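You operate a simulated robot arm through the tools that you are given. There is no shell and no other tool.

You are at the controls of a simulated two-armed robot. One attempt, no reset.

JOB
Hold the purple banded bowl on the top of the side table steady with one hand, lift the red banded tube out of it with the other and set it down on the top of the side table.

It is judged by the outcome, as a careful person would: the job done as asked, and still so three seconds after it is handed in. It fails if anything else is knocked over, pushed out of place, dropped, spilled or broken.

ROBOT AND FRAMES
Two 7-joint arms with two-finger parallel grippers on one trunk, on a base that moves. Base frame: it is fixed to the floor where the robot stands at the start and does not move with it; the origin is under the middle of the robot, x ahead of it, y to its left, z up; the surface under the hand at the start is at about z = 840. Units: mm, rad, N and s.
The left shoulder is at the start at [110, 169, 1432], the right one opposite. With the tool pointing down near the work surface each hand reaches from about 420 to 740 mm from the robot's upright axis, wherever it stands, measured 20 degrees to its own side. Places, roughly: top of the side table [700, -200, 800]. Payload 1.57 kg a hand.
Tool frame (each hand has its own): the origin (TCP) lies between the finger pads and is the grasp point; the fingertips stand 30 mm ahead of it; z points along the fingers, y is the line along which they close. The gripper opens to 80 mm. The fingers are 17 mm wide and 12 mm thick; the gripper's body (40 by 82 mm) begins 80 mm behind the TCP.
Orientation is told as [roll, pitch, yaw] about the base's x, y, z axes, in that order, counted from this pose: with the fingers straight down and closing along the base's y, the tool's x points along the base's -x, its y along +y and its z along -z.

CONTROLS
- The arms move only by the tool jog_arm. It takes "left_steps", "right_steps" or both (then of equal length, played together; a hand with none holds still); each is a list of rows, each a list of 7 numbers: the turn, a rotation vector about the tool's x, y, z in rad, then the shift along the tool's x, y, z in cm, then the opening, from 0 (shut) to 1 (fully open). In form: [[rx, ry, rz, x, y, z, jaw], ...]. A call has 1 to 20 rows; each row is the pose to reach, as a shift and turn from the pose commanded when the call began, along the tool's axes at that moment. Rows are played at 5 a second. More than 50 mm and 0.15 rad between two rows, or a gripper value outside its range, and nothing of the call is played. Where a pose cannot be reached the arm comes as near as it can. A force on the tool above 40 N (or 10 N above the force at the start of the call, whichever is more), or a blocked arm, ends the call early, and 0.2 s more pass. The fingers move at their own pace (about 72 mm/s each) and stop on an object; they squeeze with about 26 N. The grip force told is the motor's: it shows also when the fingers shut on nothing. Time passes only in rows, and 0.2 s behind the last, so rows that repeat a pose let the fingers close. The reply holds the time, the measured pose of the TCP, the force on the tool along the base axes, the opening and the grip force, in the units named above and with some noise, with the torque about the TCP (base axes, N m) and any sound that the robot's microphone picked up.
- Cameras (640 x 400 px; columns grow to the right, rows downward): "scene" is now at [158.1, -18.9, 1618.8]; the picture's right is [-0.24, -0.97, 0.00], its down [-0.70, 0.17, -0.70] and it looks along [0.68, -0.17, -0.72] (base axes); focal length 278 px, centre (320, 200). "left" rides on the left gripper at [72, 7, -122] in its tool frame; the picture's right is [-0.09, 1.00, 0.00], its down [-0.84, -0.08, -0.54] and it looks along [-0.54, -0.05, 0.84] (tool axes); focal length 238 px, centre (320, 200). "right" rides on the right gripper at [72, -7, -122] in its tool frame; the picture's right is [0.09, 1.00, 0.00], its down [-0.84, 0.08, -0.54] and it looks along [-0.54, 0.05, 0.84] (tool axes); focal length 238 px, centre (320, 200). There is no depth. A picture from a camera that has moved, and an enlarged one, comes with that camera's place and axes in the base frame and with its lens.
- camera(camera): a new picture of that camera. It takes no simulated time.
- move_column(by): slides the trunk up (or, below 0, down) by that many mm; the arms and the scene camera ride with it, the base frame stays. It gives what a move gives, with no picture.
- base_move(legs): drives the robot by 1 to 6 legs, each [ahead, left, turn to the left] in mm, mm and rad, along the robot's own axes; the way and the turn of a leg run together, so that a leg with both is an arc; at most 1500 mm and 3.142 rad a leg. The arms and the cameras ride along, it lands a little off, and it stops where it bumps. It gives what a move gives.
- pan_tilt(pan, tilt): turns the head with the scene camera to pan (to the left, within 1.501 rad either way) and tilt (down, from -0.506 to 1.204), counted from straight ahead of the robot. It gives what a move gives.
- enlarge(camera, box): a new picture of the part [left, top, right, bottom] of that camera's present view, enlarged. It takes no simulated time.
- job_done(): hands the job in; it is judged then, once.

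Nothing tells you exact positions but the pictures and the camera data. Unless the task says otherwise, let go and move clear before handing in.

The tools are called after "Emit:" as name(argument=value, ...) on one line, values as JSON. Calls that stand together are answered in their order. jog_arm: Moves the arms, as the interface text tells. Its arguments: {"type":"object","properties":{"left_steps":{"type":"array","items":{"type":"array","items":{"type":"number"}}},"right_steps":{"type":"array","items":{"type":"array","items":{"type":"number"}}}},"required":[]} The other tools are called the same way: move_column (by) moves the trunk up or down; base_move (legs) drives the base; pan_tilt (pan, tilt) turns the head that bears the scene camera; camera (camera) takes a picture; enlarge (camera, box) takes an enlarged picture of a part of a camera's view; job_done () hands the job in.

At the start:

```text
clock: 0.0
left_tcp_pos: [574.4, 419.4, 998.9]
left_tcp_rot: [0.002, 0.0, 0.001]
left_force: [0.2, -0.1, 0.3]
left_moment: [-0.03, 0.0, -0.01]
left_finger_gap: 80.1
left_grip_force: 0.0
right_tcp_pos: [690.5, -172.0, 1098.7]
right_tcp_rot: [0.0, -0.001, -0.001]
right_force: [-0.4, -0.1, 0.1]
right_moment: [-0.01, -0.01, 0.01]
right_finger_gap: 80.1
right_grip_force: 0.0
trunk travel left (down, up): [-746.0, 144.0]
robot x, y, heading: [-2.1, -4.2, -0.003]
head pan, tilt (commanded): [-0.241, 0.799]
```

scene: 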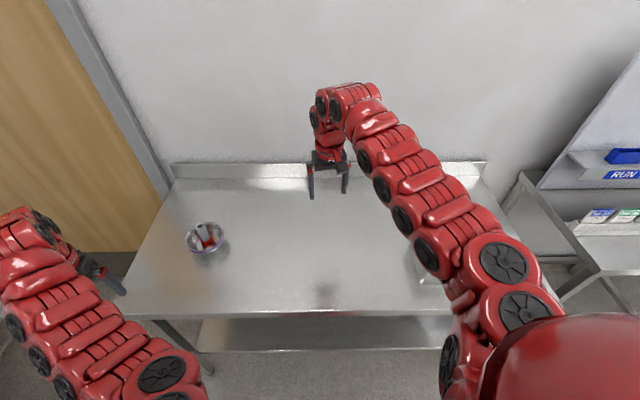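
right: 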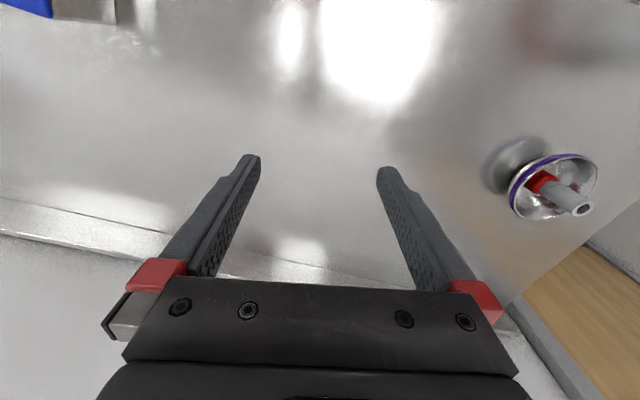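
left: 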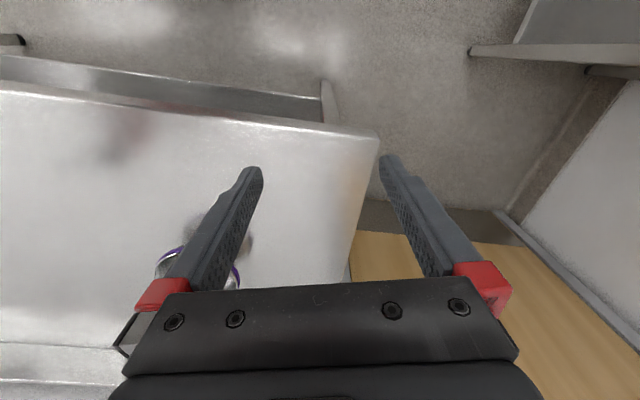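

I see a small shiny bowl with a purple band at the left part of the side table, with a grey tube with a red band sticking out. I will enlarge the views to locate them.

Emit:
enlarge(camera="scene", box=[140, 180, 300, 280])

Emit:
enlarge(camera="right", box=[460, 110, 620, 250])

Emit:
enlarge(camera="scene", box=[120, 140, 540, 340])

```text
4.00 times, centred on (220, 230) of scene
camera zoom: at [158.1, -18.9, 1618.8], right [-0.24, -0.97, 0.0], down [-0.7, 0.17, -0.7], along [0.68, -0.17, -0.72], focal length 1112 px, centre (720, 80)
```

zoom: 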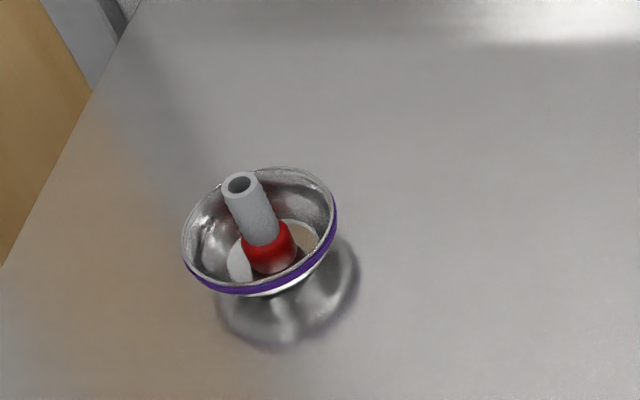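

```text
2.86 times, centred on (540, 180) of right
camera zoom: at [618.7, -177.7, 1219.4], right [-0.09, 1.0, 0.0], down [0.84, 0.08, 0.54], along [0.54, 0.05, -0.84], focal length 681 px, centre (-309, 257)
```

zoom: 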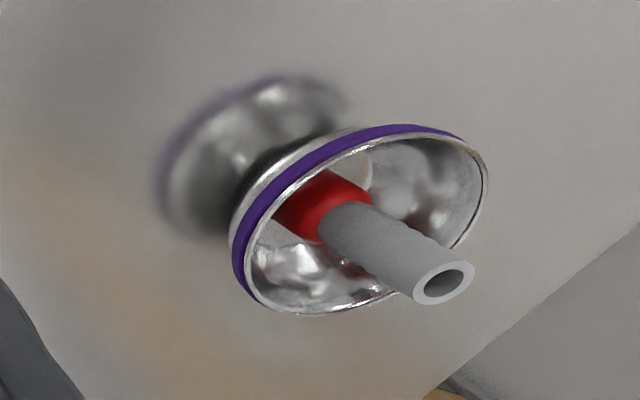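

```text
1.52 times, centred on (330, 240) of scene
camera zoom: at [158.1, -18.9, 1618.8], right [-0.24, -0.97, 0.0], down [-0.7, 0.17, -0.7], along [0.68, -0.17, -0.72], focal length 424 px, centre (305, 139)
```

zoom: 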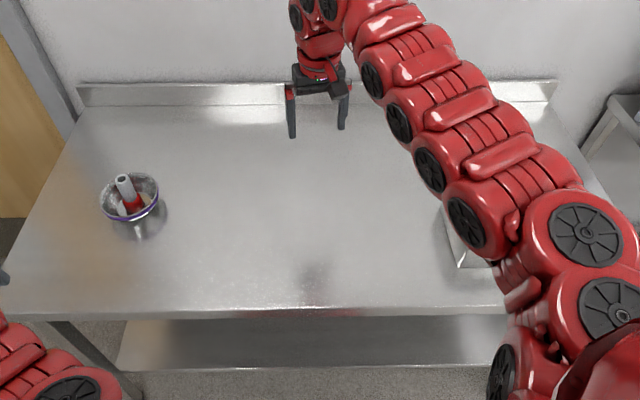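

The rim of the bowl triangulates to about [769, 208, 893], and the tube stands near [776, 209] with its top at about z 944. I check the robot's base and the surroundings before I drive closer.

Emit:
pan_tilt(pan=0.2, tilt=1.2)

```text
clock: 0.9
left_tcp_pos: [573.8, 419.7, 999.4]
left_tcp_rot: [0.0, 0.0, -0.001]
left_force: [-0.1, -1.2, 0.1]
left_moment: [-0.01, 0.0, 0.0]
left_finger_gap: 80.2
left_grip_force: 0.1
right_tcp_pos: [690.3, -171.9, 1097.0]
right_tcp_rot: [0.001, -0.001, 0.0]
right_force: [0.5, -0.6, 0.2]
right_moment: [0.0, -0.01, 0.0]
right_finger_gap: 79.8
right_grip_force: 0.1
trunk travel left (down, up): [-746.0, 144.0]
robot x, y, heading: [-1.7, 2.5, 0.003]
head pan, tilt (commanded): [0.201, 1.201]
```

Emit:
camera(camera="scene")

```text
taken
camera scene: at [134.6, 11.4, 1591.1], right [0.2, -0.98, 0.0], down [-0.91, -0.18, -0.36], along [0.36, 0.07, -0.93], focal length 278 px, centre (320, 200)
```

scene: 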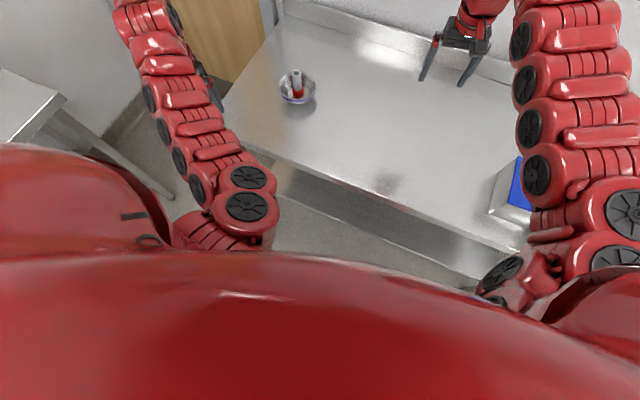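

There is another table off to the left. I look that way before I drive sideways.

Emit:
pan_tilt(pan=1.0, tilt=0.8)

Emit:
camera(camera="scene")

Emit:
pan_tilt(pan=-0.7, tilt=0.8)

Emit:
camera(camera="scene")

```text
clock: 2.0
left_tcp_pos: [574.4, 420.4, 999.3]
left_tcp_rot: [0.001, 0.001, -0.002]
left_force: [0.3, -0.1, -0.4]
left_moment: [-0.01, 0.0, 0.01]
left_finger_gap: 80.1
left_grip_force: 0.0
right_tcp_pos: [689.7, -170.8, 1098.5]
right_tcp_rot: [-0.001, -0.001, -0.002]
right_force: [-0.1, -0.4, -0.3]
right_moment: [-0.02, 0.0, 0.03]
right_finger_gap: 80.2
right_grip_force: 0.1
trunk travel left (down, up): [-746.0, 144.0]
robot x, y, heading: [0.2, -0.9, -0.002]
head pan, tilt (commanded): [1.0, 0.799]
```

```text
taken
camera scene: at [123.4, 68.2, 1618.8], right [0.84, -0.54, 0.0], down [-0.39, -0.6, -0.7], along [0.38, 0.59, -0.72], focal length 278 px, centre (320, 200)
```

scene: 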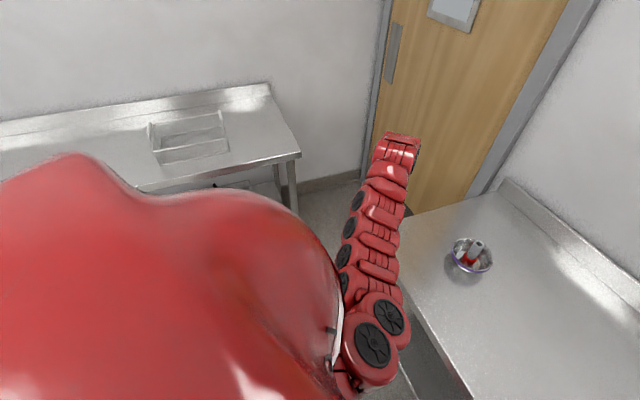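

```text
clock: 3.8
left_tcp_pos: [575.6, 419.2, 1000.2]
left_tcp_rot: [0.0, 0.0, 0.0]
left_force: [-1.1, 0.0, 0.1]
left_moment: [0.01, 0.01, 0.02]
left_finger_gap: 80.1
left_grip_force: 0.0
right_tcp_pos: [690.9, -172.3, 1098.1]
right_tcp_rot: [0.0, -0.001, -0.002]
right_force: [-0.1, 0.1, 0.5]
right_moment: [0.0, 0.01, 0.0]
right_finger_gap: 80.1
right_grip_force: 0.1
trunk travel left (down, up): [-746.0, 144.0]
robot x, y, heading: [-1.4, -0.4, -0.003]
head pan, tilt (commanded): [-0.7, 0.799]
```

```text
taken
camera scene: at [141.5, -51.6, 1618.8], right [-0.64, -0.77, 0.0], down [-0.55, 0.46, -0.7], along [0.53, -0.45, -0.72], focal length 278 px, centre (320, 200)
```

scene: 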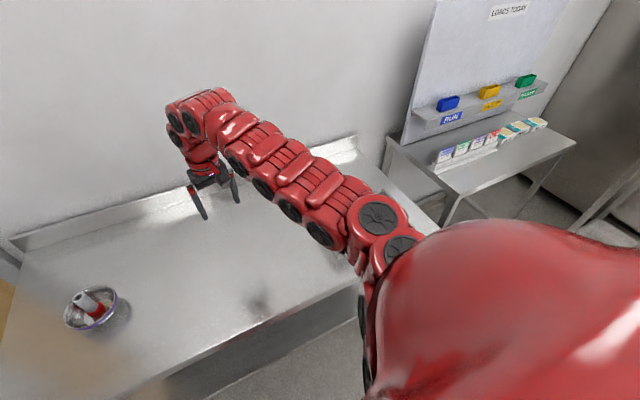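

The area on the left is clear enough. I shift the robot 200 mm left and then 110 mm ahead, so that the bowl lies in front of both arms.

Emit:
base_move(legs=[[0, 200, 0], [110, 0, 0]])

Emit:
pan_tilt(pan=0.0, tilt=0.85)

Emit:
camera(camera="scene")

Emit:
camera(camera="right")

Emit:
camera(camera="left")

```text
clock: 6.2
left_tcp_pos: [685.0, 625.8, 1000.4]
left_tcp_rot: [-0.001, -0.001, 0.005]
left_force: [-0.2, 0.3, 0.5]
left_moment: [0.0, -0.03, -0.03]
left_finger_gap: 80.0
left_grip_force: 0.1
right_tcp_pos: [804.6, 35.2, 1098.0]
right_tcp_rot: [-0.001, 0.001, 0.003]
right_force: [-0.2, 0.5, -0.7]
right_moment: [-0.01, 0.02, 0.0]
right_finger_gap: 79.9
right_grip_force: 0.0
trunk travel left (down, up): [-746.0, 144.0]
robot x, y, heading: [111.3, 205.3, 0.005]
head pan, tilt (commanded): [-0.7, 0.799]
```

```text
clock: 7.2
left_tcp_pos: [684.9, 625.3, 1000.5]
left_tcp_rot: [0.0, -0.001, 0.005]
left_force: [-0.4, 0.7, -0.2]
left_moment: [0.03, 0.01, -0.01]
left_finger_gap: 80.1
left_grip_force: 0.1
right_tcp_pos: [805.1, 35.9, 1098.5]
right_tcp_rot: [0.0, 0.001, 0.003]
right_force: [0.0, 0.0, -0.7]
right_moment: [0.0, 0.01, 0.01]
right_finger_gap: 79.7
right_grip_force: 0.2
trunk travel left (down, up): [-746.0, 144.0]
robot x, y, heading: [112.2, 202.1, 0.008]
head pan, tilt (commanded): [0.0, 0.85]
```

```text
taken
camera scene: at [271.1, 204.4, 1614.8], right [0.0, -1.0, 0.0], down [-0.75, 0.0, -0.66], along [0.66, 0.0, -0.75], focal length 278 px, centre (320, 200)
```

scene: 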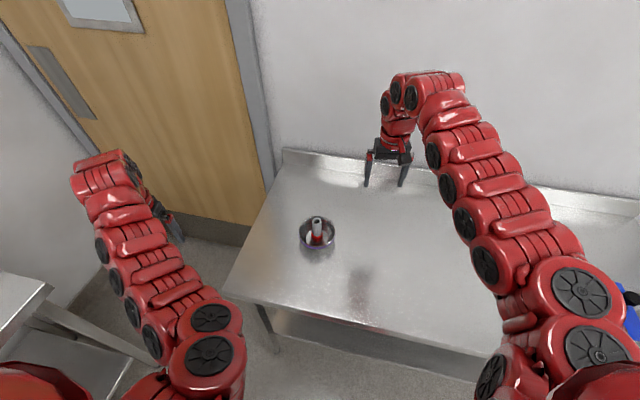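

```text
taken
camera right: at [732.9, 29.0, 1219.4], right [-0.1, 1.0, 0.0], down [0.84, 0.08, 0.54], along [0.54, 0.05, -0.84], focal length 238 px, centre (320, 200)
```

right: 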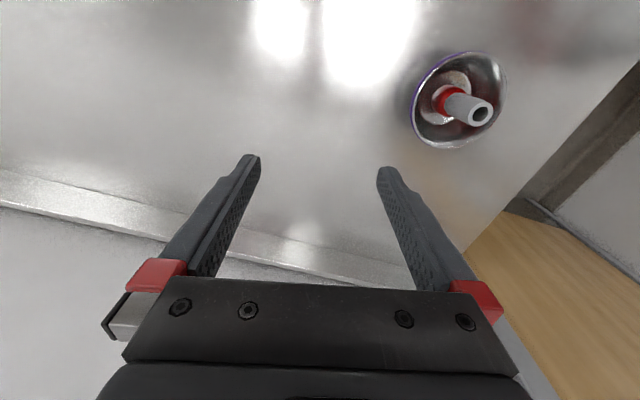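

```text
taken
camera left: at [613.6, 632.9, 1122.4], right [0.09, 1.0, 0.0], down [0.84, -0.07, 0.54], along [0.54, -0.05, -0.84], focal length 238 px, centre (320, 200)
```

left: 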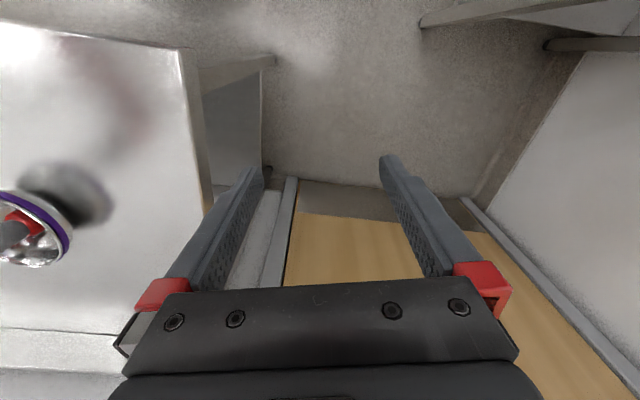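

The bowl is now straight ahead. I enlarge it in each view to fix positions and see what is inside.

Emit:
enlarge(camera="scene", box=[280, 200, 360, 264])

Emit:
enlarge(camera="right", box=[390, 40, 530, 160])

Emit:
enlarge(camera="left", box=[0, 150, 130, 280])

```text
6.25 times, centred on (320, 232) of scene
camera zoom: at [271.1, 204.4, 1614.8], right [0.0, -1.0, 0.0], down [-0.75, 0.0, -0.66], along [0.66, 0.0, -0.75], focal length 1737 px, centre (320, 0)
```

zoom: 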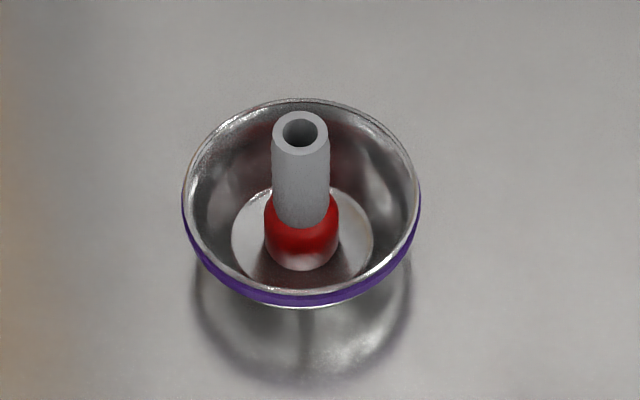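

```text
3.33 times, centred on (460, 100) of right
camera zoom: at [732.9, 29.0, 1219.4], right [-0.1, 1.0, 0.0], down [0.84, 0.08, 0.54], along [0.54, 0.05, -0.84], focal length 794 px, centre (-147, 533)
```

zoom: 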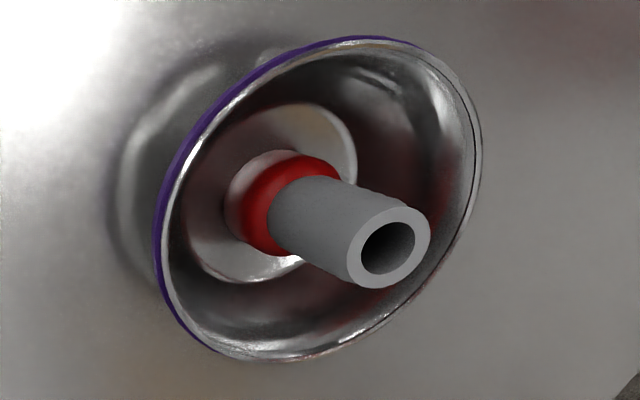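

```text
3.08 times, centred on (65, 215) of left
camera zoom: at [613.6, 632.9, 1122.4], right [0.09, 1.0, 0.0], down [0.84, -0.07, 0.54], along [0.54, -0.05, -0.84], focal length 733 px, centre (1105, 154)
```

zoom: 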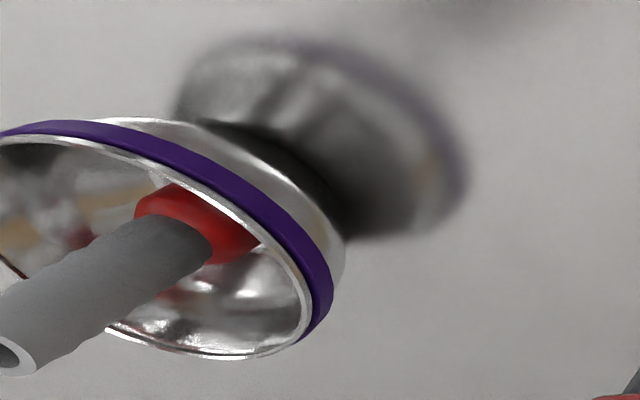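

The tube stands upright in the bowl at about [778, 214], with its top near z 942, a shaft of about 27 mm and a red base of about 39 mm. The rim centre is about [772, 214, 894] with a radius of about 60 mm. I will bring the left hand in, tilted from the left, so it can pinch the left rim and leave room for the right hand. First comes a viewing pose.

Emit:
jog_arm(left_steps=[[0.057, 0, 0, -0.3, -3.5, 0, 0.6], [0.114, 0, 0, -0.6, -7, 0, 0.5], [0.171, 0, 0, -0.9, -10.5, 0, 0.4], [0.228, 0, 0, -1.2, -14, 0, 0.4], [0.285, 0, 0, -1.4, -17.5, 0, 0.4], [0.342, 0, 0, -1.5, -21, 0, 0.4], [0.4, 0, 0, -1.5, -24.5, 0, 0.4], [0.4, 0, 0, -1.5, -24.5, 0, 0.4]])

Emit:
camera(camera="left")

Emit:
camera(camera="scene")

```text
clock: 9.0
left_tcp_pos: [702.3, 372.3, 988.0]
left_tcp_rot: [-0.399, -0.003, 0.007]
left_force: [0.2, -0.3, 0.3]
left_moment: [0.05, -0.01, -0.01]
left_finger_gap: 32.0
left_grip_force: 0.1
left hand out of reach, approached as far as the arm can: row 1, 2, 3, 4, 5, 6, 7, 8
right_tcp_pos: [804.7, 34.1, 1098.7]
right_tcp_rot: [0.001, 0.001, 0.005]
right_force: [0.3, 0.1, -0.2]
right_moment: [0.01, 0.07, 0.0]
right_finger_gap: 80.0
right_grip_force: 0.0
trunk travel left (down, up): [-746.0, 144.0]
robot x, y, heading: [113.6, 206.0, 0.009]
head pan, tilt (commanded): [0.0, 0.85]
```

```text
taken
camera left: at [629.6, 425.1, 1097.7], right [0.09, 0.92, -0.39], down [0.83, 0.15, 0.53], along [0.54, -0.37, -0.75], focal length 238 px, centre (320, 200)
```

left: 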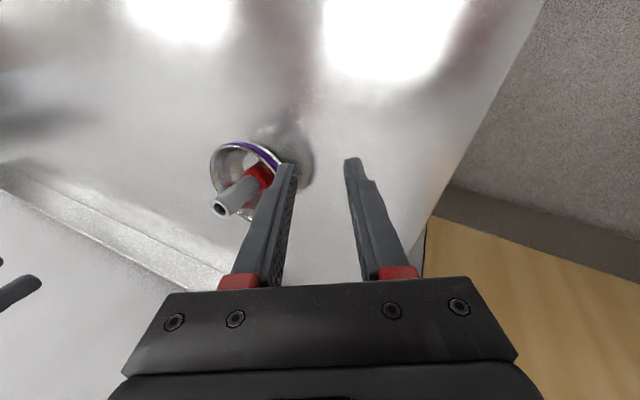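

```text
taken
camera scene: at [271.4, 203.2, 1614.8], right [0.01, -1.0, 0.0], down [-0.75, 0.0, -0.66], along [0.66, 0.0, -0.75], focal length 278 px, centre (320, 200)
```

scene: 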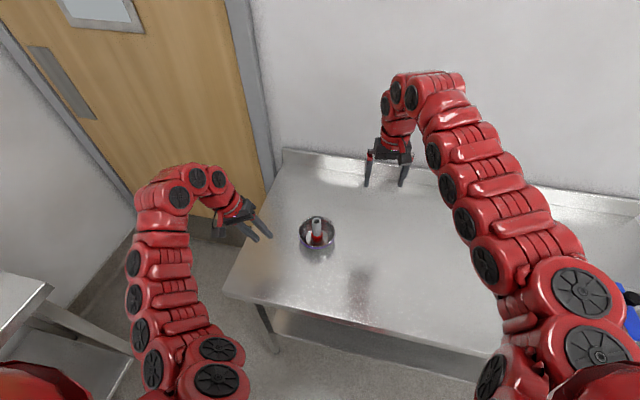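

The left hand got within about 14 mm of the target but reported a reach limit. I study the bowl profile from here before going on.

Emit:
enlarge(camera="left", box=[190, 120, 320, 230])

Emit:
enlarge(camera="scene", box=[200, 160, 360, 270])

```text
3.64 times, centred on (255, 175) of left
camera zoom: at [629.6, 425.1, 1097.7], right [0.09, 0.92, -0.39], down [0.83, 0.15, 0.53], along [0.54, -0.37, -0.75], focal length 867 px, centre (556, 291)
```

zoom: 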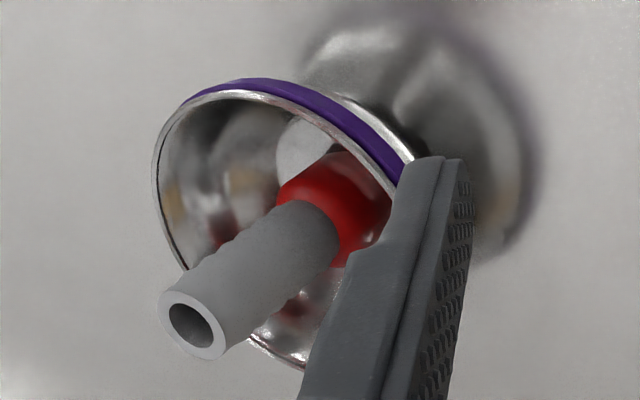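

```text
3.64 times, centred on (280, 215) of scene
camera zoom: at [271.4, 203.2, 1614.8], right [0.01, -1.0, 0.0], down [-0.75, 0.0, -0.66], along [0.66, 0.0, -0.75], focal length 1010 px, centre (466, 146)
```

zoom: 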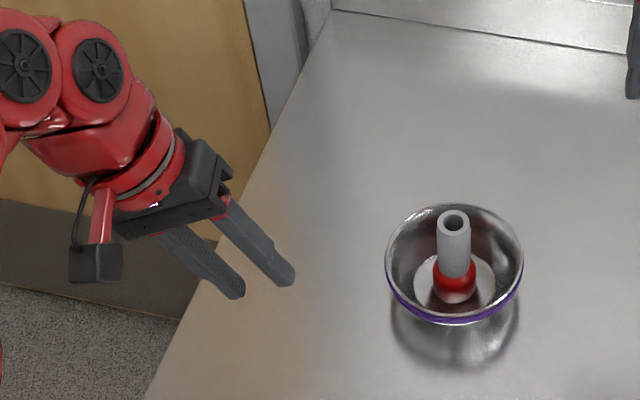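

The purple band sits just under the rim, and the wall there looks near vertical. I move the left hand to a pre-grasp above the left rim with a slightly smaller tilt and look again.

Emit:
jog_arm(left_steps=[[-0.02, 0, 0, -1.8, -1.4, 1.3, 0.4], [-0.05, 0, 0, -3.5, -2.8, 2.7, 0.4], [-0.08, 0, 0, -5.3, -4.2, 4.0, 0.4], [-0.1, 0, 0, -7.0, -5.5, 5.4, 0.4], [-0.1, 0, 0, -7.0, -5.5, 5.4, 0.4]])

Emit:
camera(camera="left")

Emit:
enlarge(camera="scene", box=[220, 160, 380, 270])

Emit:
enlarge(camera="right", box=[370, 0, 570, 140])

```text
clock: 10.2
left_tcp_pos: [771.7, 301.0, 961.4]
left_tcp_rot: [-0.301, -0.002, 0.005]
left_force: [0.4, -0.8, 0.6]
left_moment: [0.02, 0.03, 0.03]
left_finger_gap: 31.8
left_grip_force: 0.0
right_tcp_pos: [804.7, 34.7, 1097.6]
right_tcp_rot: [0.0, 0.001, 0.005]
right_force: [0.3, 0.4, 0.0]
right_moment: [-0.03, 0.02, 0.01]
right_finger_gap: 79.7
right_grip_force: 0.2
trunk travel left (down, up): [-746.0, 144.0]
robot x, y, heading: [111.8, 203.4, 0.004]
head pan, tilt (commanded): [0.0, 0.85]
```

```text
taken
camera left: at [698.7, 343.7, 1076.6], right [0.09, 0.95, -0.29], down [0.84, 0.09, 0.54], along [0.54, -0.29, -0.79], focal length 238 px, centre (320, 200)
```

left: 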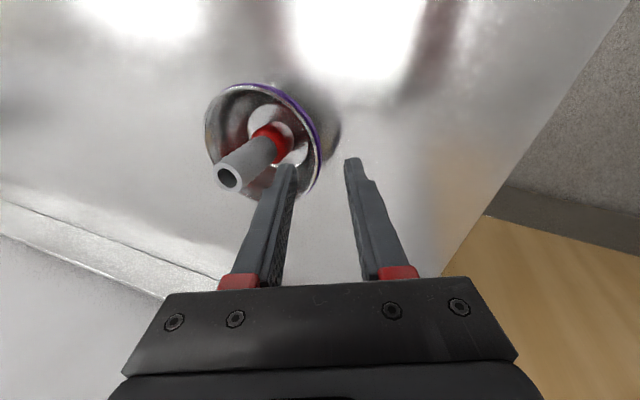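

```text
3.64 times, centred on (300, 215) of scene
camera zoom: at [270.9, 205.2, 1614.8], right [0.01, -1.0, 0.0], down [-0.75, 0.0, -0.66], along [0.66, 0.0, -0.75], focal length 1010 px, centre (393, 146)
```

zoom: 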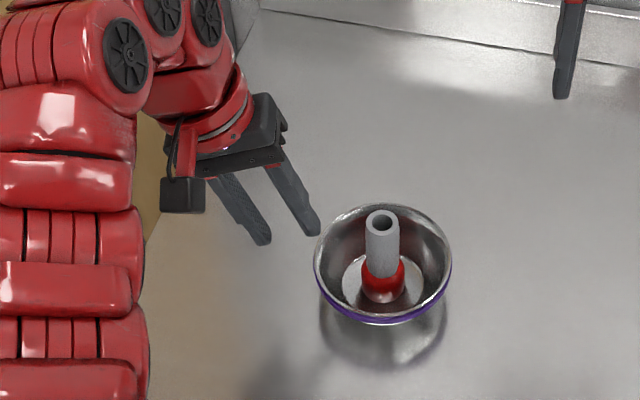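

```text
2.86 times, centred on (470, 70) of right
camera zoom: at [732.7, 29.5, 1219.6], right [-0.1, 1.0, 0.0], down [0.84, 0.08, 0.54], along [0.54, 0.05, -0.84], focal length 681 px, centre (-109, 571)
```

zoom: 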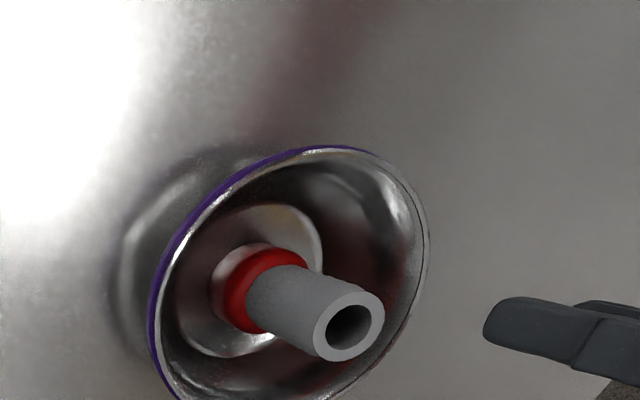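

The left hand reached the pre-grasp cleanly. I enlarge its view to place the rim relative to the fingers.

Emit:
enlarge(camera="left", box=[190, 70, 350, 210])

Emit:
enlarge(camera="scene", box=[270, 195, 350, 255])

```text
2.86 times, centred on (270, 140) of left
camera zoom: at [698.7, 343.7, 1076.6], right [0.09, 0.95, -0.29], down [0.84, 0.09, 0.54], along [0.54, -0.29, -0.79], focal length 681 px, centre (463, 371)
```

zoom: 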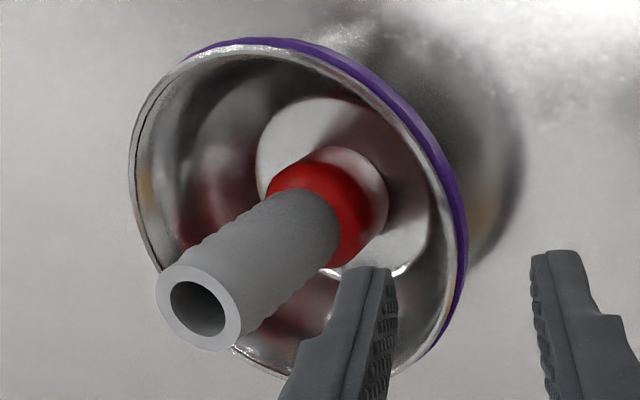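

```text
6.67 times, centred on (310, 225) of scene
camera zoom: at [270.9, 205.2, 1614.8], right [0.01, -1.0, 0.0], down [-0.75, 0.0, -0.66], along [0.66, 0.0, -0.75], focal length 1853 px, centre (387, 33)
```

zoom: 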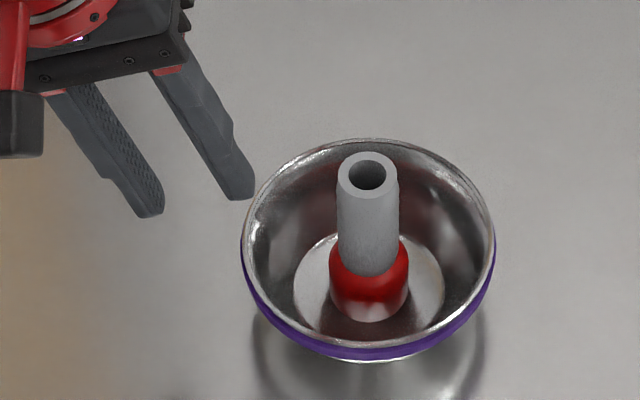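

From the left camera, the rim's left point is at about [778, 276, 892] and the tube axis is near y 218. I reduce the tilt to 0.18 rad to match the steep wall, and bring the left hand to 40 mm above the planned rim grip.

Emit:
jog_arm(left_steps=[[-0.06, 0, 0, -0.34, -0.46, 0.9, 0.36], [-0.12, 0, 0, -0.68, -0.93, 1.8, 0.36], [-0.12, 0, 0, -0.68, -0.93, 1.8, 0.36]])

Emit:
camera(camera="left")

Emit:
enlarge(camera="left", box=[190, 80, 390, 220])

Emit:
enlarge(camera="scene", box=[270, 195, 350, 255])

Emit:
enlarge(camera="right", box=[370, 0, 570, 140])

```text
clock: 11.0
left_tcp_pos: [778.2, 286.3, 949.1]
left_tcp_rot: [-0.18, 0.0, 0.006]
left_force: [0.3, 0.1, -0.5]
left_moment: [-0.03, 0.0, -0.01]
left_finger_gap: 29.0
left_grip_force: 0.0
right_tcp_pos: [803.5, 34.9, 1097.4]
right_tcp_rot: [0.0, 0.001, 0.004]
right_force: [-0.4, -1.1, -0.5]
right_moment: [0.05, -0.01, -0.01]
right_finger_gap: 80.2
right_grip_force: 0.0
trunk travel left (down, up): [-746.0, 144.0]
robot x, y, heading: [112.7, 205.3, 0.005]
head pan, tilt (commanded): [0.0, 0.85]
```

```text
taken
camera left: at [706.1, 314.4, 1067.2], right [0.09, 0.98, -0.18], down [0.84, 0.03, 0.55], along [0.54, -0.2, -0.82], focal length 238 px, centre (320, 200)
```

left: 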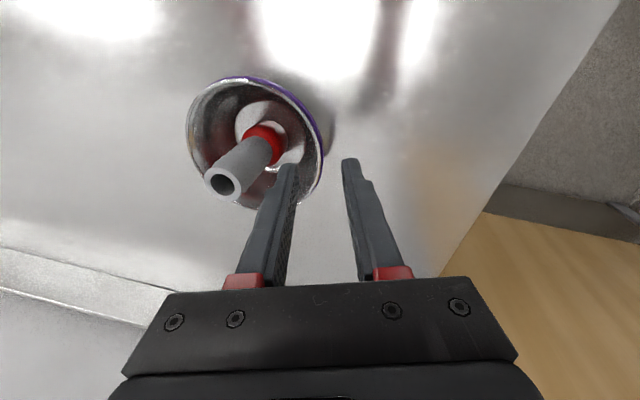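

```text
2.86 times, centred on (290, 150) of left
camera zoom: at [706.1, 314.4, 1067.2], right [0.09, 0.98, -0.18], down [0.84, 0.03, 0.55], along [0.54, -0.2, -0.82], focal length 681 px, centre (406, 343)
```

zoom: 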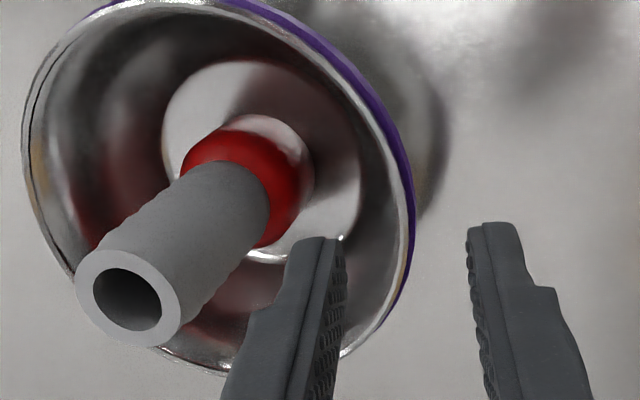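

```text
6.67 times, centred on (310, 225) of scene
camera zoom: at [271.1, 204.9, 1614.8], right [0.01, -1.0, 0.0], down [-0.75, 0.0, -0.66], along [0.66, 0.0, -0.75], focal length 1853 px, centre (387, 33)
```

zoom: 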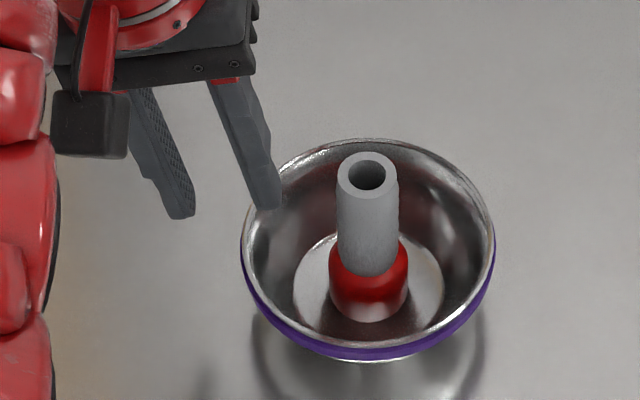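

```text
2.86 times, centred on (470, 70) of right
camera zoom: at [732.9, 29.3, 1219.4], right [-0.1, 1.0, 0.0], down [0.84, 0.08, 0.54], along [0.54, 0.05, -0.84], focal length 681 px, centre (-109, 571)
```

zoom: 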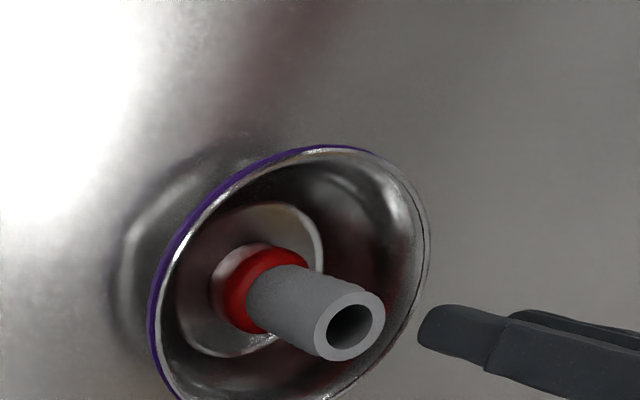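

The prediction matches the picture: the tool axis meets the rim wall within about 1 mm. I slide the left hand 42 mm down along its axis, so the fingers straddle the rim.

Emit:
jog_arm(left_steps=[[0, 0, 0, 0, 0, 0.8, 0.36], [0, 0, 0, 0, 0, 1.6, 0.36], [0, 0, 0, 0, 0, 2.4, 0.36], [0, 0, 0, 0, 0, 3.0, 0.36], [0, 0, 0, 0, 0, 3.6, 0.36], [0, 0, 0, 0, 0, 4.2, 0.36], [0, 0, 0, 0, 0, 4.2, 0.36]])

Emit:
camera(camera="left")

Emit:
enlarge(camera="left", box=[190, 80, 390, 220])

Emit:
enlarge(camera="scene", box=[270, 195, 350, 255])

Emit:
enlarge(camera="right", box=[370, 0, 570, 140])

```text
clock: 12.6
left_tcp_pos: [778.3, 278.7, 906.5]
left_tcp_rot: [-0.179, 0.0, 0.005]
left_force: [0.5, -0.7, 0.5]
left_moment: [0.0, 0.0, 0.01]
left_finger_gap: 28.6
left_grip_force: 0.0
right_tcp_pos: [804.6, 34.7, 1097.8]
right_tcp_rot: [0.0, -0.001, 0.004]
right_force: [0.0, 0.4, -0.9]
right_moment: [0.01, 0.01, -0.01]
right_finger_gap: 80.1
right_grip_force: 0.1
trunk travel left (down, up): [-746.0, 144.0]
robot x, y, heading: [113.7, 204.6, 0.007]
head pan, tilt (commanded): [0.0, 0.85]
```

```text
taken
camera left: at [707.6, 306.8, 1025.6], right [0.09, 0.98, -0.18], down [0.84, 0.03, 0.55], along [0.54, -0.2, -0.82], focal length 238 px, centre (320, 200)
```

left: 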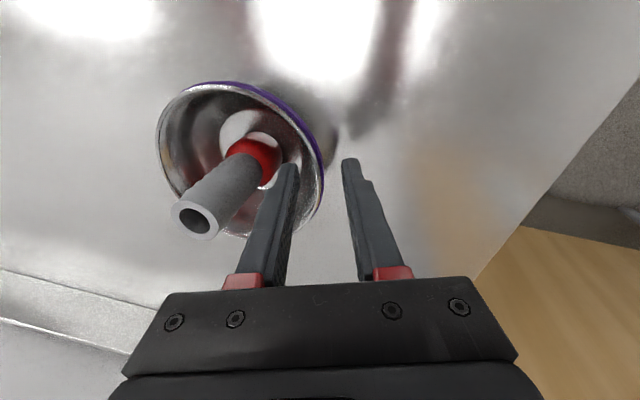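

```text
2.86 times, centred on (290, 150) of left
camera zoom: at [707.6, 306.8, 1025.6], right [0.09, 0.98, -0.18], down [0.84, 0.03, 0.55], along [0.54, -0.2, -0.82], focal length 681 px, centre (406, 343)
```

zoom: 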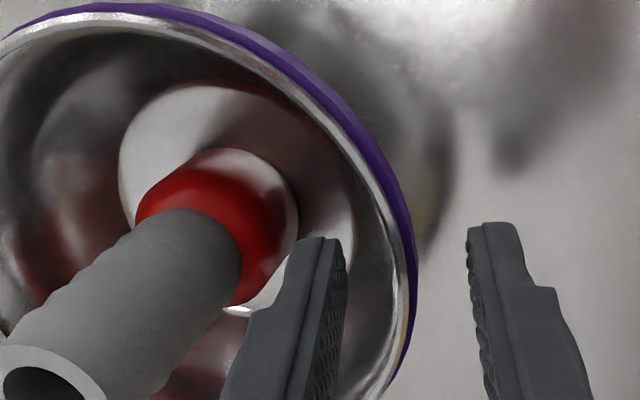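

```text
6.67 times, centred on (310, 225) of scene
camera zoom: at [271.1, 204.5, 1614.8], right [0.01, -1.0, 0.0], down [-0.75, 0.0, -0.66], along [0.66, 0.0, -0.75], focal length 1853 px, centre (387, 33)
```

zoom: 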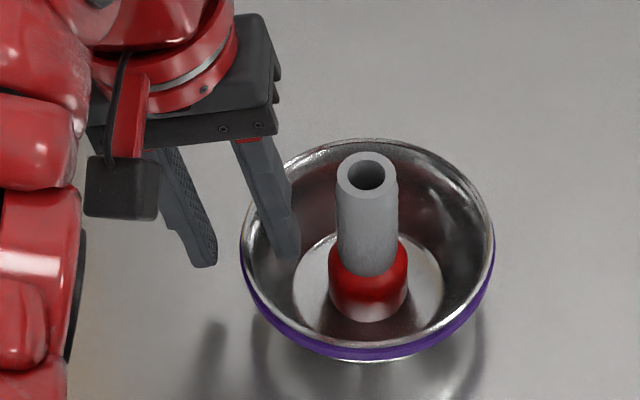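

```text
2.86 times, centred on (470, 70) of right
camera zoom: at [732.9, 29.0, 1219.4], right [-0.1, 1.0, 0.0], down [0.84, 0.08, 0.54], along [0.54, 0.05, -0.84], focal length 681 px, centre (-109, 571)
```

zoom: 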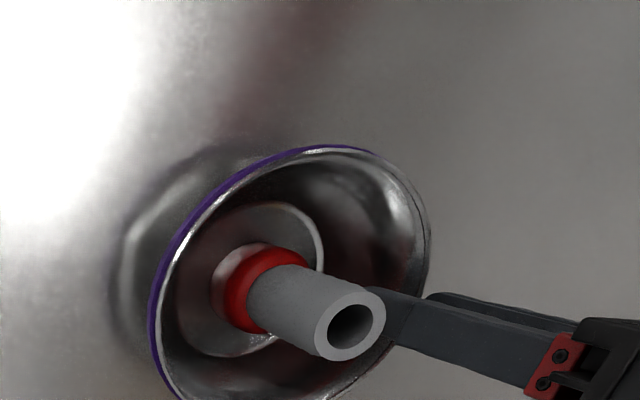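

The fingers now straddle the rim with the wall centred, and the bowl has not moved. I close the left hand gently on the rim.

Emit:
jog_arm(left_steps=[[0, 0, 0, 0, 0, 0, 0.25], [0, 0, 0, 0, 0, 0, 0.15], [0, 0, 0, 0, 0, 0, 0.1], [0, 0, 0, 0, 0, 0, 0.05], [0, 0, 0, 0, 0, 0, 0.0], [0, 0, 0, 0, 0, 0, 0.0], [0, 0, 0, 0, 0, 0, 0.0]])

Emit:
enlarge(camera="left", box=[190, 80, 390, 220])

Emit:
enlarge(camera="scene", box=[270, 195, 350, 255])

Emit:
enlarge(camera="right", box=[370, 0, 570, 140])

```text
clock: 14.2
left_tcp_pos: [779.3, 276.9, 906.9]
left_tcp_rot: [-0.18, 0.001, 0.006]
left_force: [-0.1, -1.0, 4.2]
left_moment: [-0.51, -0.02, 0.02]
left_finger_gap: 8.6
left_grip_force: 26.2
right_tcp_pos: [803.3, 34.8, 1097.7]
right_tcp_rot: [0.001, 0.0, 0.003]
right_force: [0.6, -0.3, 0.0]
right_moment: [0.0, 0.0, 0.05]
right_finger_gap: 80.2
right_grip_force: 0.0
trunk travel left (down, up): [-746.0, 144.0]
robot x, y, heading: [116.1, 202.1, 0.009]
head pan, tilt (commanded): [0.0, 0.85]
```

```text
2.86 times, centred on (290, 150) of left
camera zoom: at [707.4, 306.4, 1025.9], right [0.09, 0.98, -0.18], down [0.84, 0.03, 0.55], along [0.54, -0.2, -0.82], focal length 681 px, centre (406, 343)
```

zoom: 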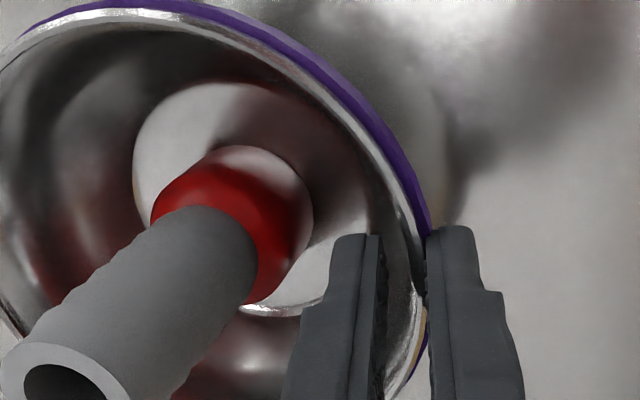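

```text
6.67 times, centred on (310, 225) of scene
camera zoom: at [270.7, 204.2, 1614.9], right [0.01, -1.0, 0.0], down [-0.75, 0.0, -0.66], along [0.66, 0.0, -0.75], focal length 1853 px, centre (387, 33)
```

zoom: 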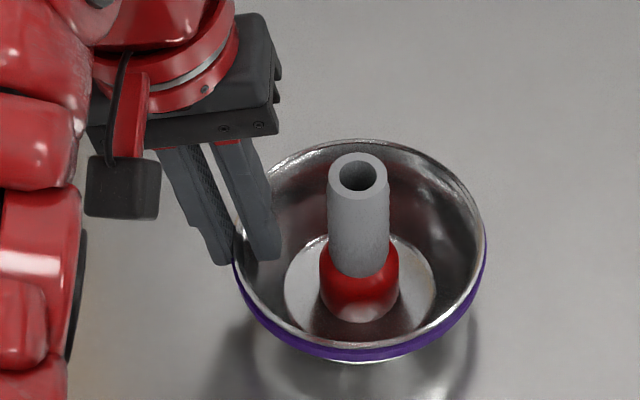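

```text
2.86 times, centred on (470, 70) of right
camera zoom: at [732.6, 28.8, 1219.5], right [-0.1, 1.0, 0.0], down [0.84, 0.08, 0.54], along [0.54, 0.05, -0.84], focal length 681 px, centre (-109, 571)
```

zoom: 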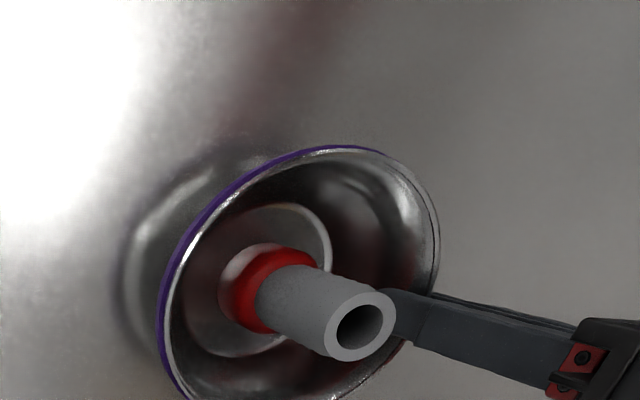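

The left hand now holds the rim at 26 N with a gap of 8.6 mm. The bowl shifted about 4 mm left as it closed and still sits flat, and the tube is still upright. Next I turn the right hand 90 degrees, so its fingers will close along x and its camera faces the tube.

Emit:
jog_arm(right_steps=[[0, 0, -0.131, 0.2, 0.25, 0.25, 0.9], [0, 0, -0.262, 0.4, 0.5, 0.5, 0.8], [0, 0, -0.393, 0.6, 0.75, 0.75, 0.7], [0, 0, -0.524, 0.9, 1.0, 1.0, 0.65], [0, 0, -0.655, 1.1, 1.25, 1.25, 0.65], [0, 0, -0.786, 1.3, 1.5, 1.5, 0.65], [0, 0, -0.917, 1.5, 1.75, 1.75, 0.65], [0, 0, -1.048, 1.7, 2.0, 2.0, 0.65], [0, 0, -1.179, 2.0, 2.25, 2.25, 0.65], [0, 0, -1.31, 2.2, 2.5, 2.5, 0.65], [0, 0, -1.441, 2.4, 2.75, 2.75, 0.65], [0, 0, -1.571, 2.6, 3.0, 3.0, 0.65], [0, 0, -1.571, 2.6, 3.0, 3.0, 0.65]])

Emit:
camera(camera="right")

Emit:
camera(camera="scene")

```text
clock: 17.0
left_tcp_pos: [780.1, 278.2, 906.8]
left_tcp_rot: [-0.18, 0.001, 0.005]
left_force: [-0.3, -1.3, 2.1]
left_moment: [-0.4, -0.01, 0.0]
left_finger_gap: 9.1
left_grip_force: 26.3
right_tcp_pos: [778.6, 64.6, 1068.7]
right_tcp_rot: [0.0, 0.0, 1.576]
right_force: [-0.1, -0.4, 0.1]
right_moment: [0.01, -0.01, 0.0]
right_finger_gap: 52.2
right_grip_force: 0.2
trunk travel left (down, up): [-746.0, 144.0]
robot x, y, heading: [115.4, 206.2, 0.006]
head pan, tilt (commanded): [0.0, 0.85]
```

```text
taken
camera right: at [785.9, -6.1, 1189.7], right [-1.0, -0.1, 0.0], down [-0.08, 0.84, 0.54], along [-0.05, 0.54, -0.84], focal length 238 px, centre (320, 200)
```

right: 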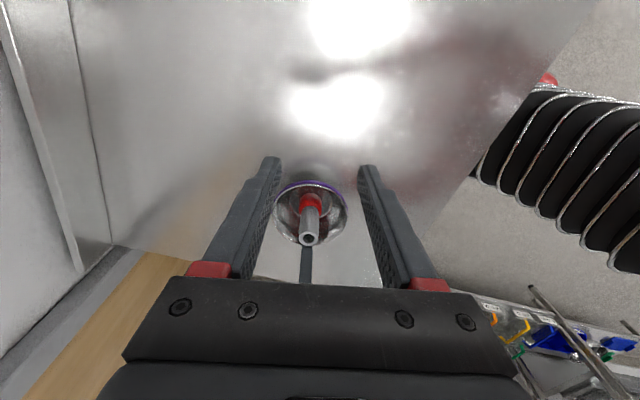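

```text
taken
camera scene: at [270.7, 204.3, 1614.9], right [0.01, -1.0, 0.0], down [-0.75, 0.0, -0.66], along [0.66, 0.0, -0.75], focal length 278 px, centre (320, 200)
```

scene: 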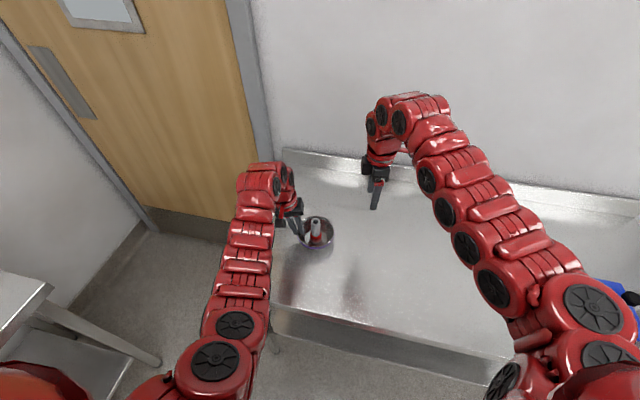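

The right hand turned as planned, and its camera sees the tube between its fingers. I enlarge to place the tube relative to the hand.

Emit:
enlarge(camera="right", box=[260, 165, 370, 255])

Emit:
enlarge(camera="scene", box=[270, 195, 350, 255])

Emit:
enlarge(camera="left", box=[130, 80, 330, 240])

```text
4.44 times, centred on (315, 210) of right
camera zoom: at [785.9, -6.1, 1189.7], right [-1.0, -0.1, 0.0], down [-0.08, 0.84, 0.54], along [-0.05, 0.54, -0.84], focal length 1059 px, centre (342, 156)
```

zoom: 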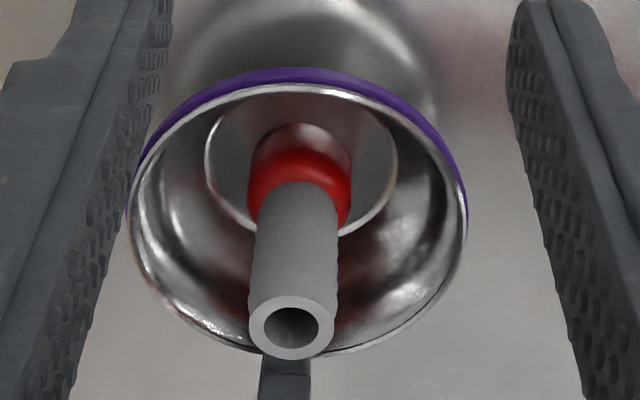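

```text
6.67 times, centred on (310, 225) of scene
camera zoom: at [270.7, 204.3, 1614.9], right [0.01, -1.0, 0.0], down [-0.75, 0.0, -0.66], along [0.66, 0.0, -0.75], focal length 1853 px, centre (387, 33)
```

zoom: 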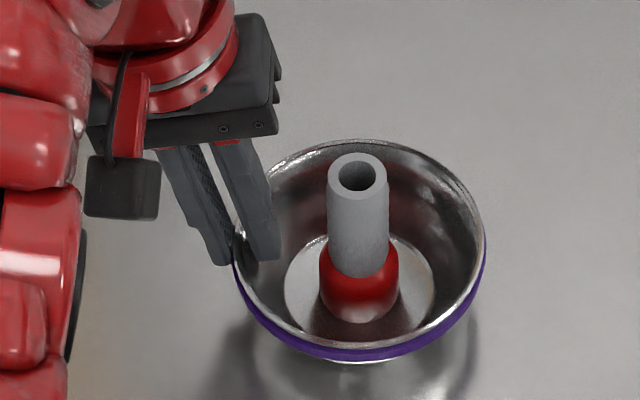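

```text
2.50 times, centred on (230, 160) of left
camera zoom: at [707.4, 306.6, 1025.8], right [0.09, 0.98, -0.18], down [0.84, 0.03, 0.55], along [0.54, -0.2, -0.82], focal length 596 px, centre (545, 300)
```

zoom: 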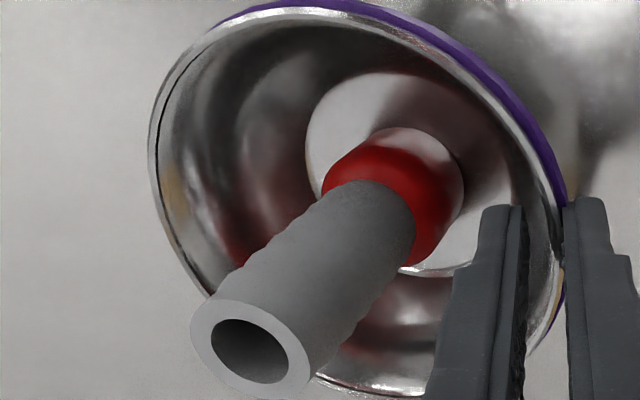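

Both hand cameras agree on the tube top at [779.6, 220, 939], upright. I bring the right hand, leaning 0.3 rad to the right to stay clear of the left hand, to 75 mm short of the grip point on the shaft.

Emit:
jog_arm(right_steps=[[0, -0.05, 0, -2.2, -0.03, 1.25, 0.65], [0, -0.1, 0, -4.4, -0.05, 2.5, 0.65], [0, -0.15, 0, -6.6, -0.08, 3.75, 0.65], [0, -0.2, 0, -8.8, -0.1, 5.0, 0.65], [0, -0.25, 0, -11.0, -0.13, 6.25, 0.65], [0, -0.3, 0, -13.3, -0.15, 7.5, 0.65], [0, -0.3, 0, -13.3, -0.15, 7.5, 0.65]])

Emit:
camera(camera="right")

Emit:
enlarge(camera="scene", box=[240, 150, 400, 260])

Emit:
camera(camera="left")

```text
clock: 18.6
left_tcp_pos: [778.9, 278.0, 906.3]
left_tcp_rot: [-0.18, 0.0, 0.005]
left_force: [0.0, 0.5, 3.2]
left_moment: [-0.37, 0.0, 0.0]
left_finger_gap: 8.8
left_grip_force: 25.7
right_tcp_pos: [779.6, 199.2, 993.0]
right_tcp_rot: [0.0, -0.302, 1.575]
right_force: [-0.8, -0.6, 1.1]
right_moment: [0.01, -0.01, -0.03]
right_finger_gap: 51.9
right_grip_force: 0.0
trunk travel left (down, up): [-746.0, 144.0]
robot x, y, heading: [109.5, 207.3, 0.009]
head pan, tilt (commanded): [0.0, 0.85]
```

```text
taken
camera right: at [787.2, 95.5, 1087.7], right [-1.0, -0.09, -0.03], down [-0.08, 0.64, 0.77], along [-0.05, 0.76, -0.64], focal length 238 px, centre (320, 200)
```

right: 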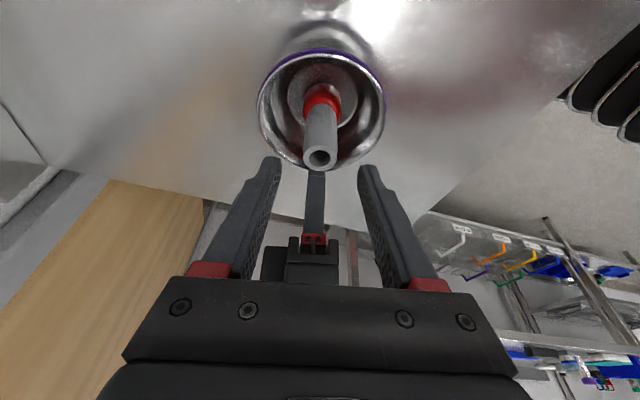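

```text
3.64 times, centred on (320, 205) of scene
camera zoom: at [270.7, 204.3, 1614.9], right [0.01, -1.0, 0.0], down [-0.75, 0.0, -0.66], along [0.66, 0.0, -0.75], focal length 1010 px, centre (320, 182)
```

zoom: 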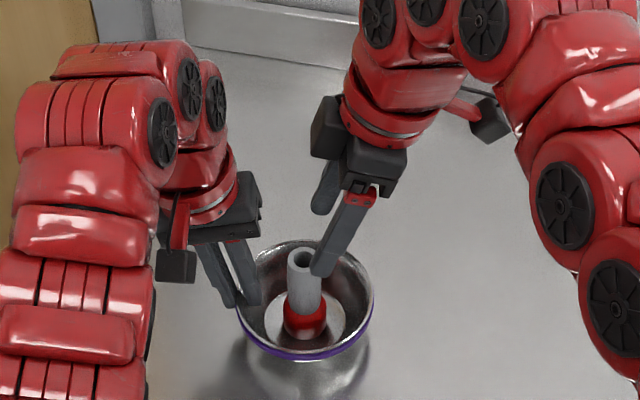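

```text
taken
camera left: at [707.4, 306.6, 1025.9], right [0.09, 0.98, -0.18], down [0.84, 0.03, 0.55], along [0.54, -0.2, -0.82], focal length 238 px, centre (320, 200)
```

left: 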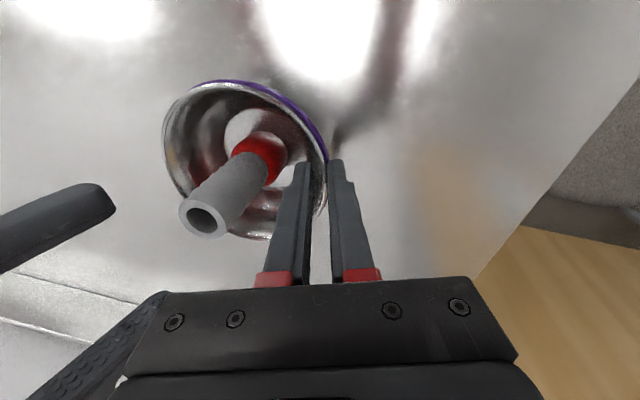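

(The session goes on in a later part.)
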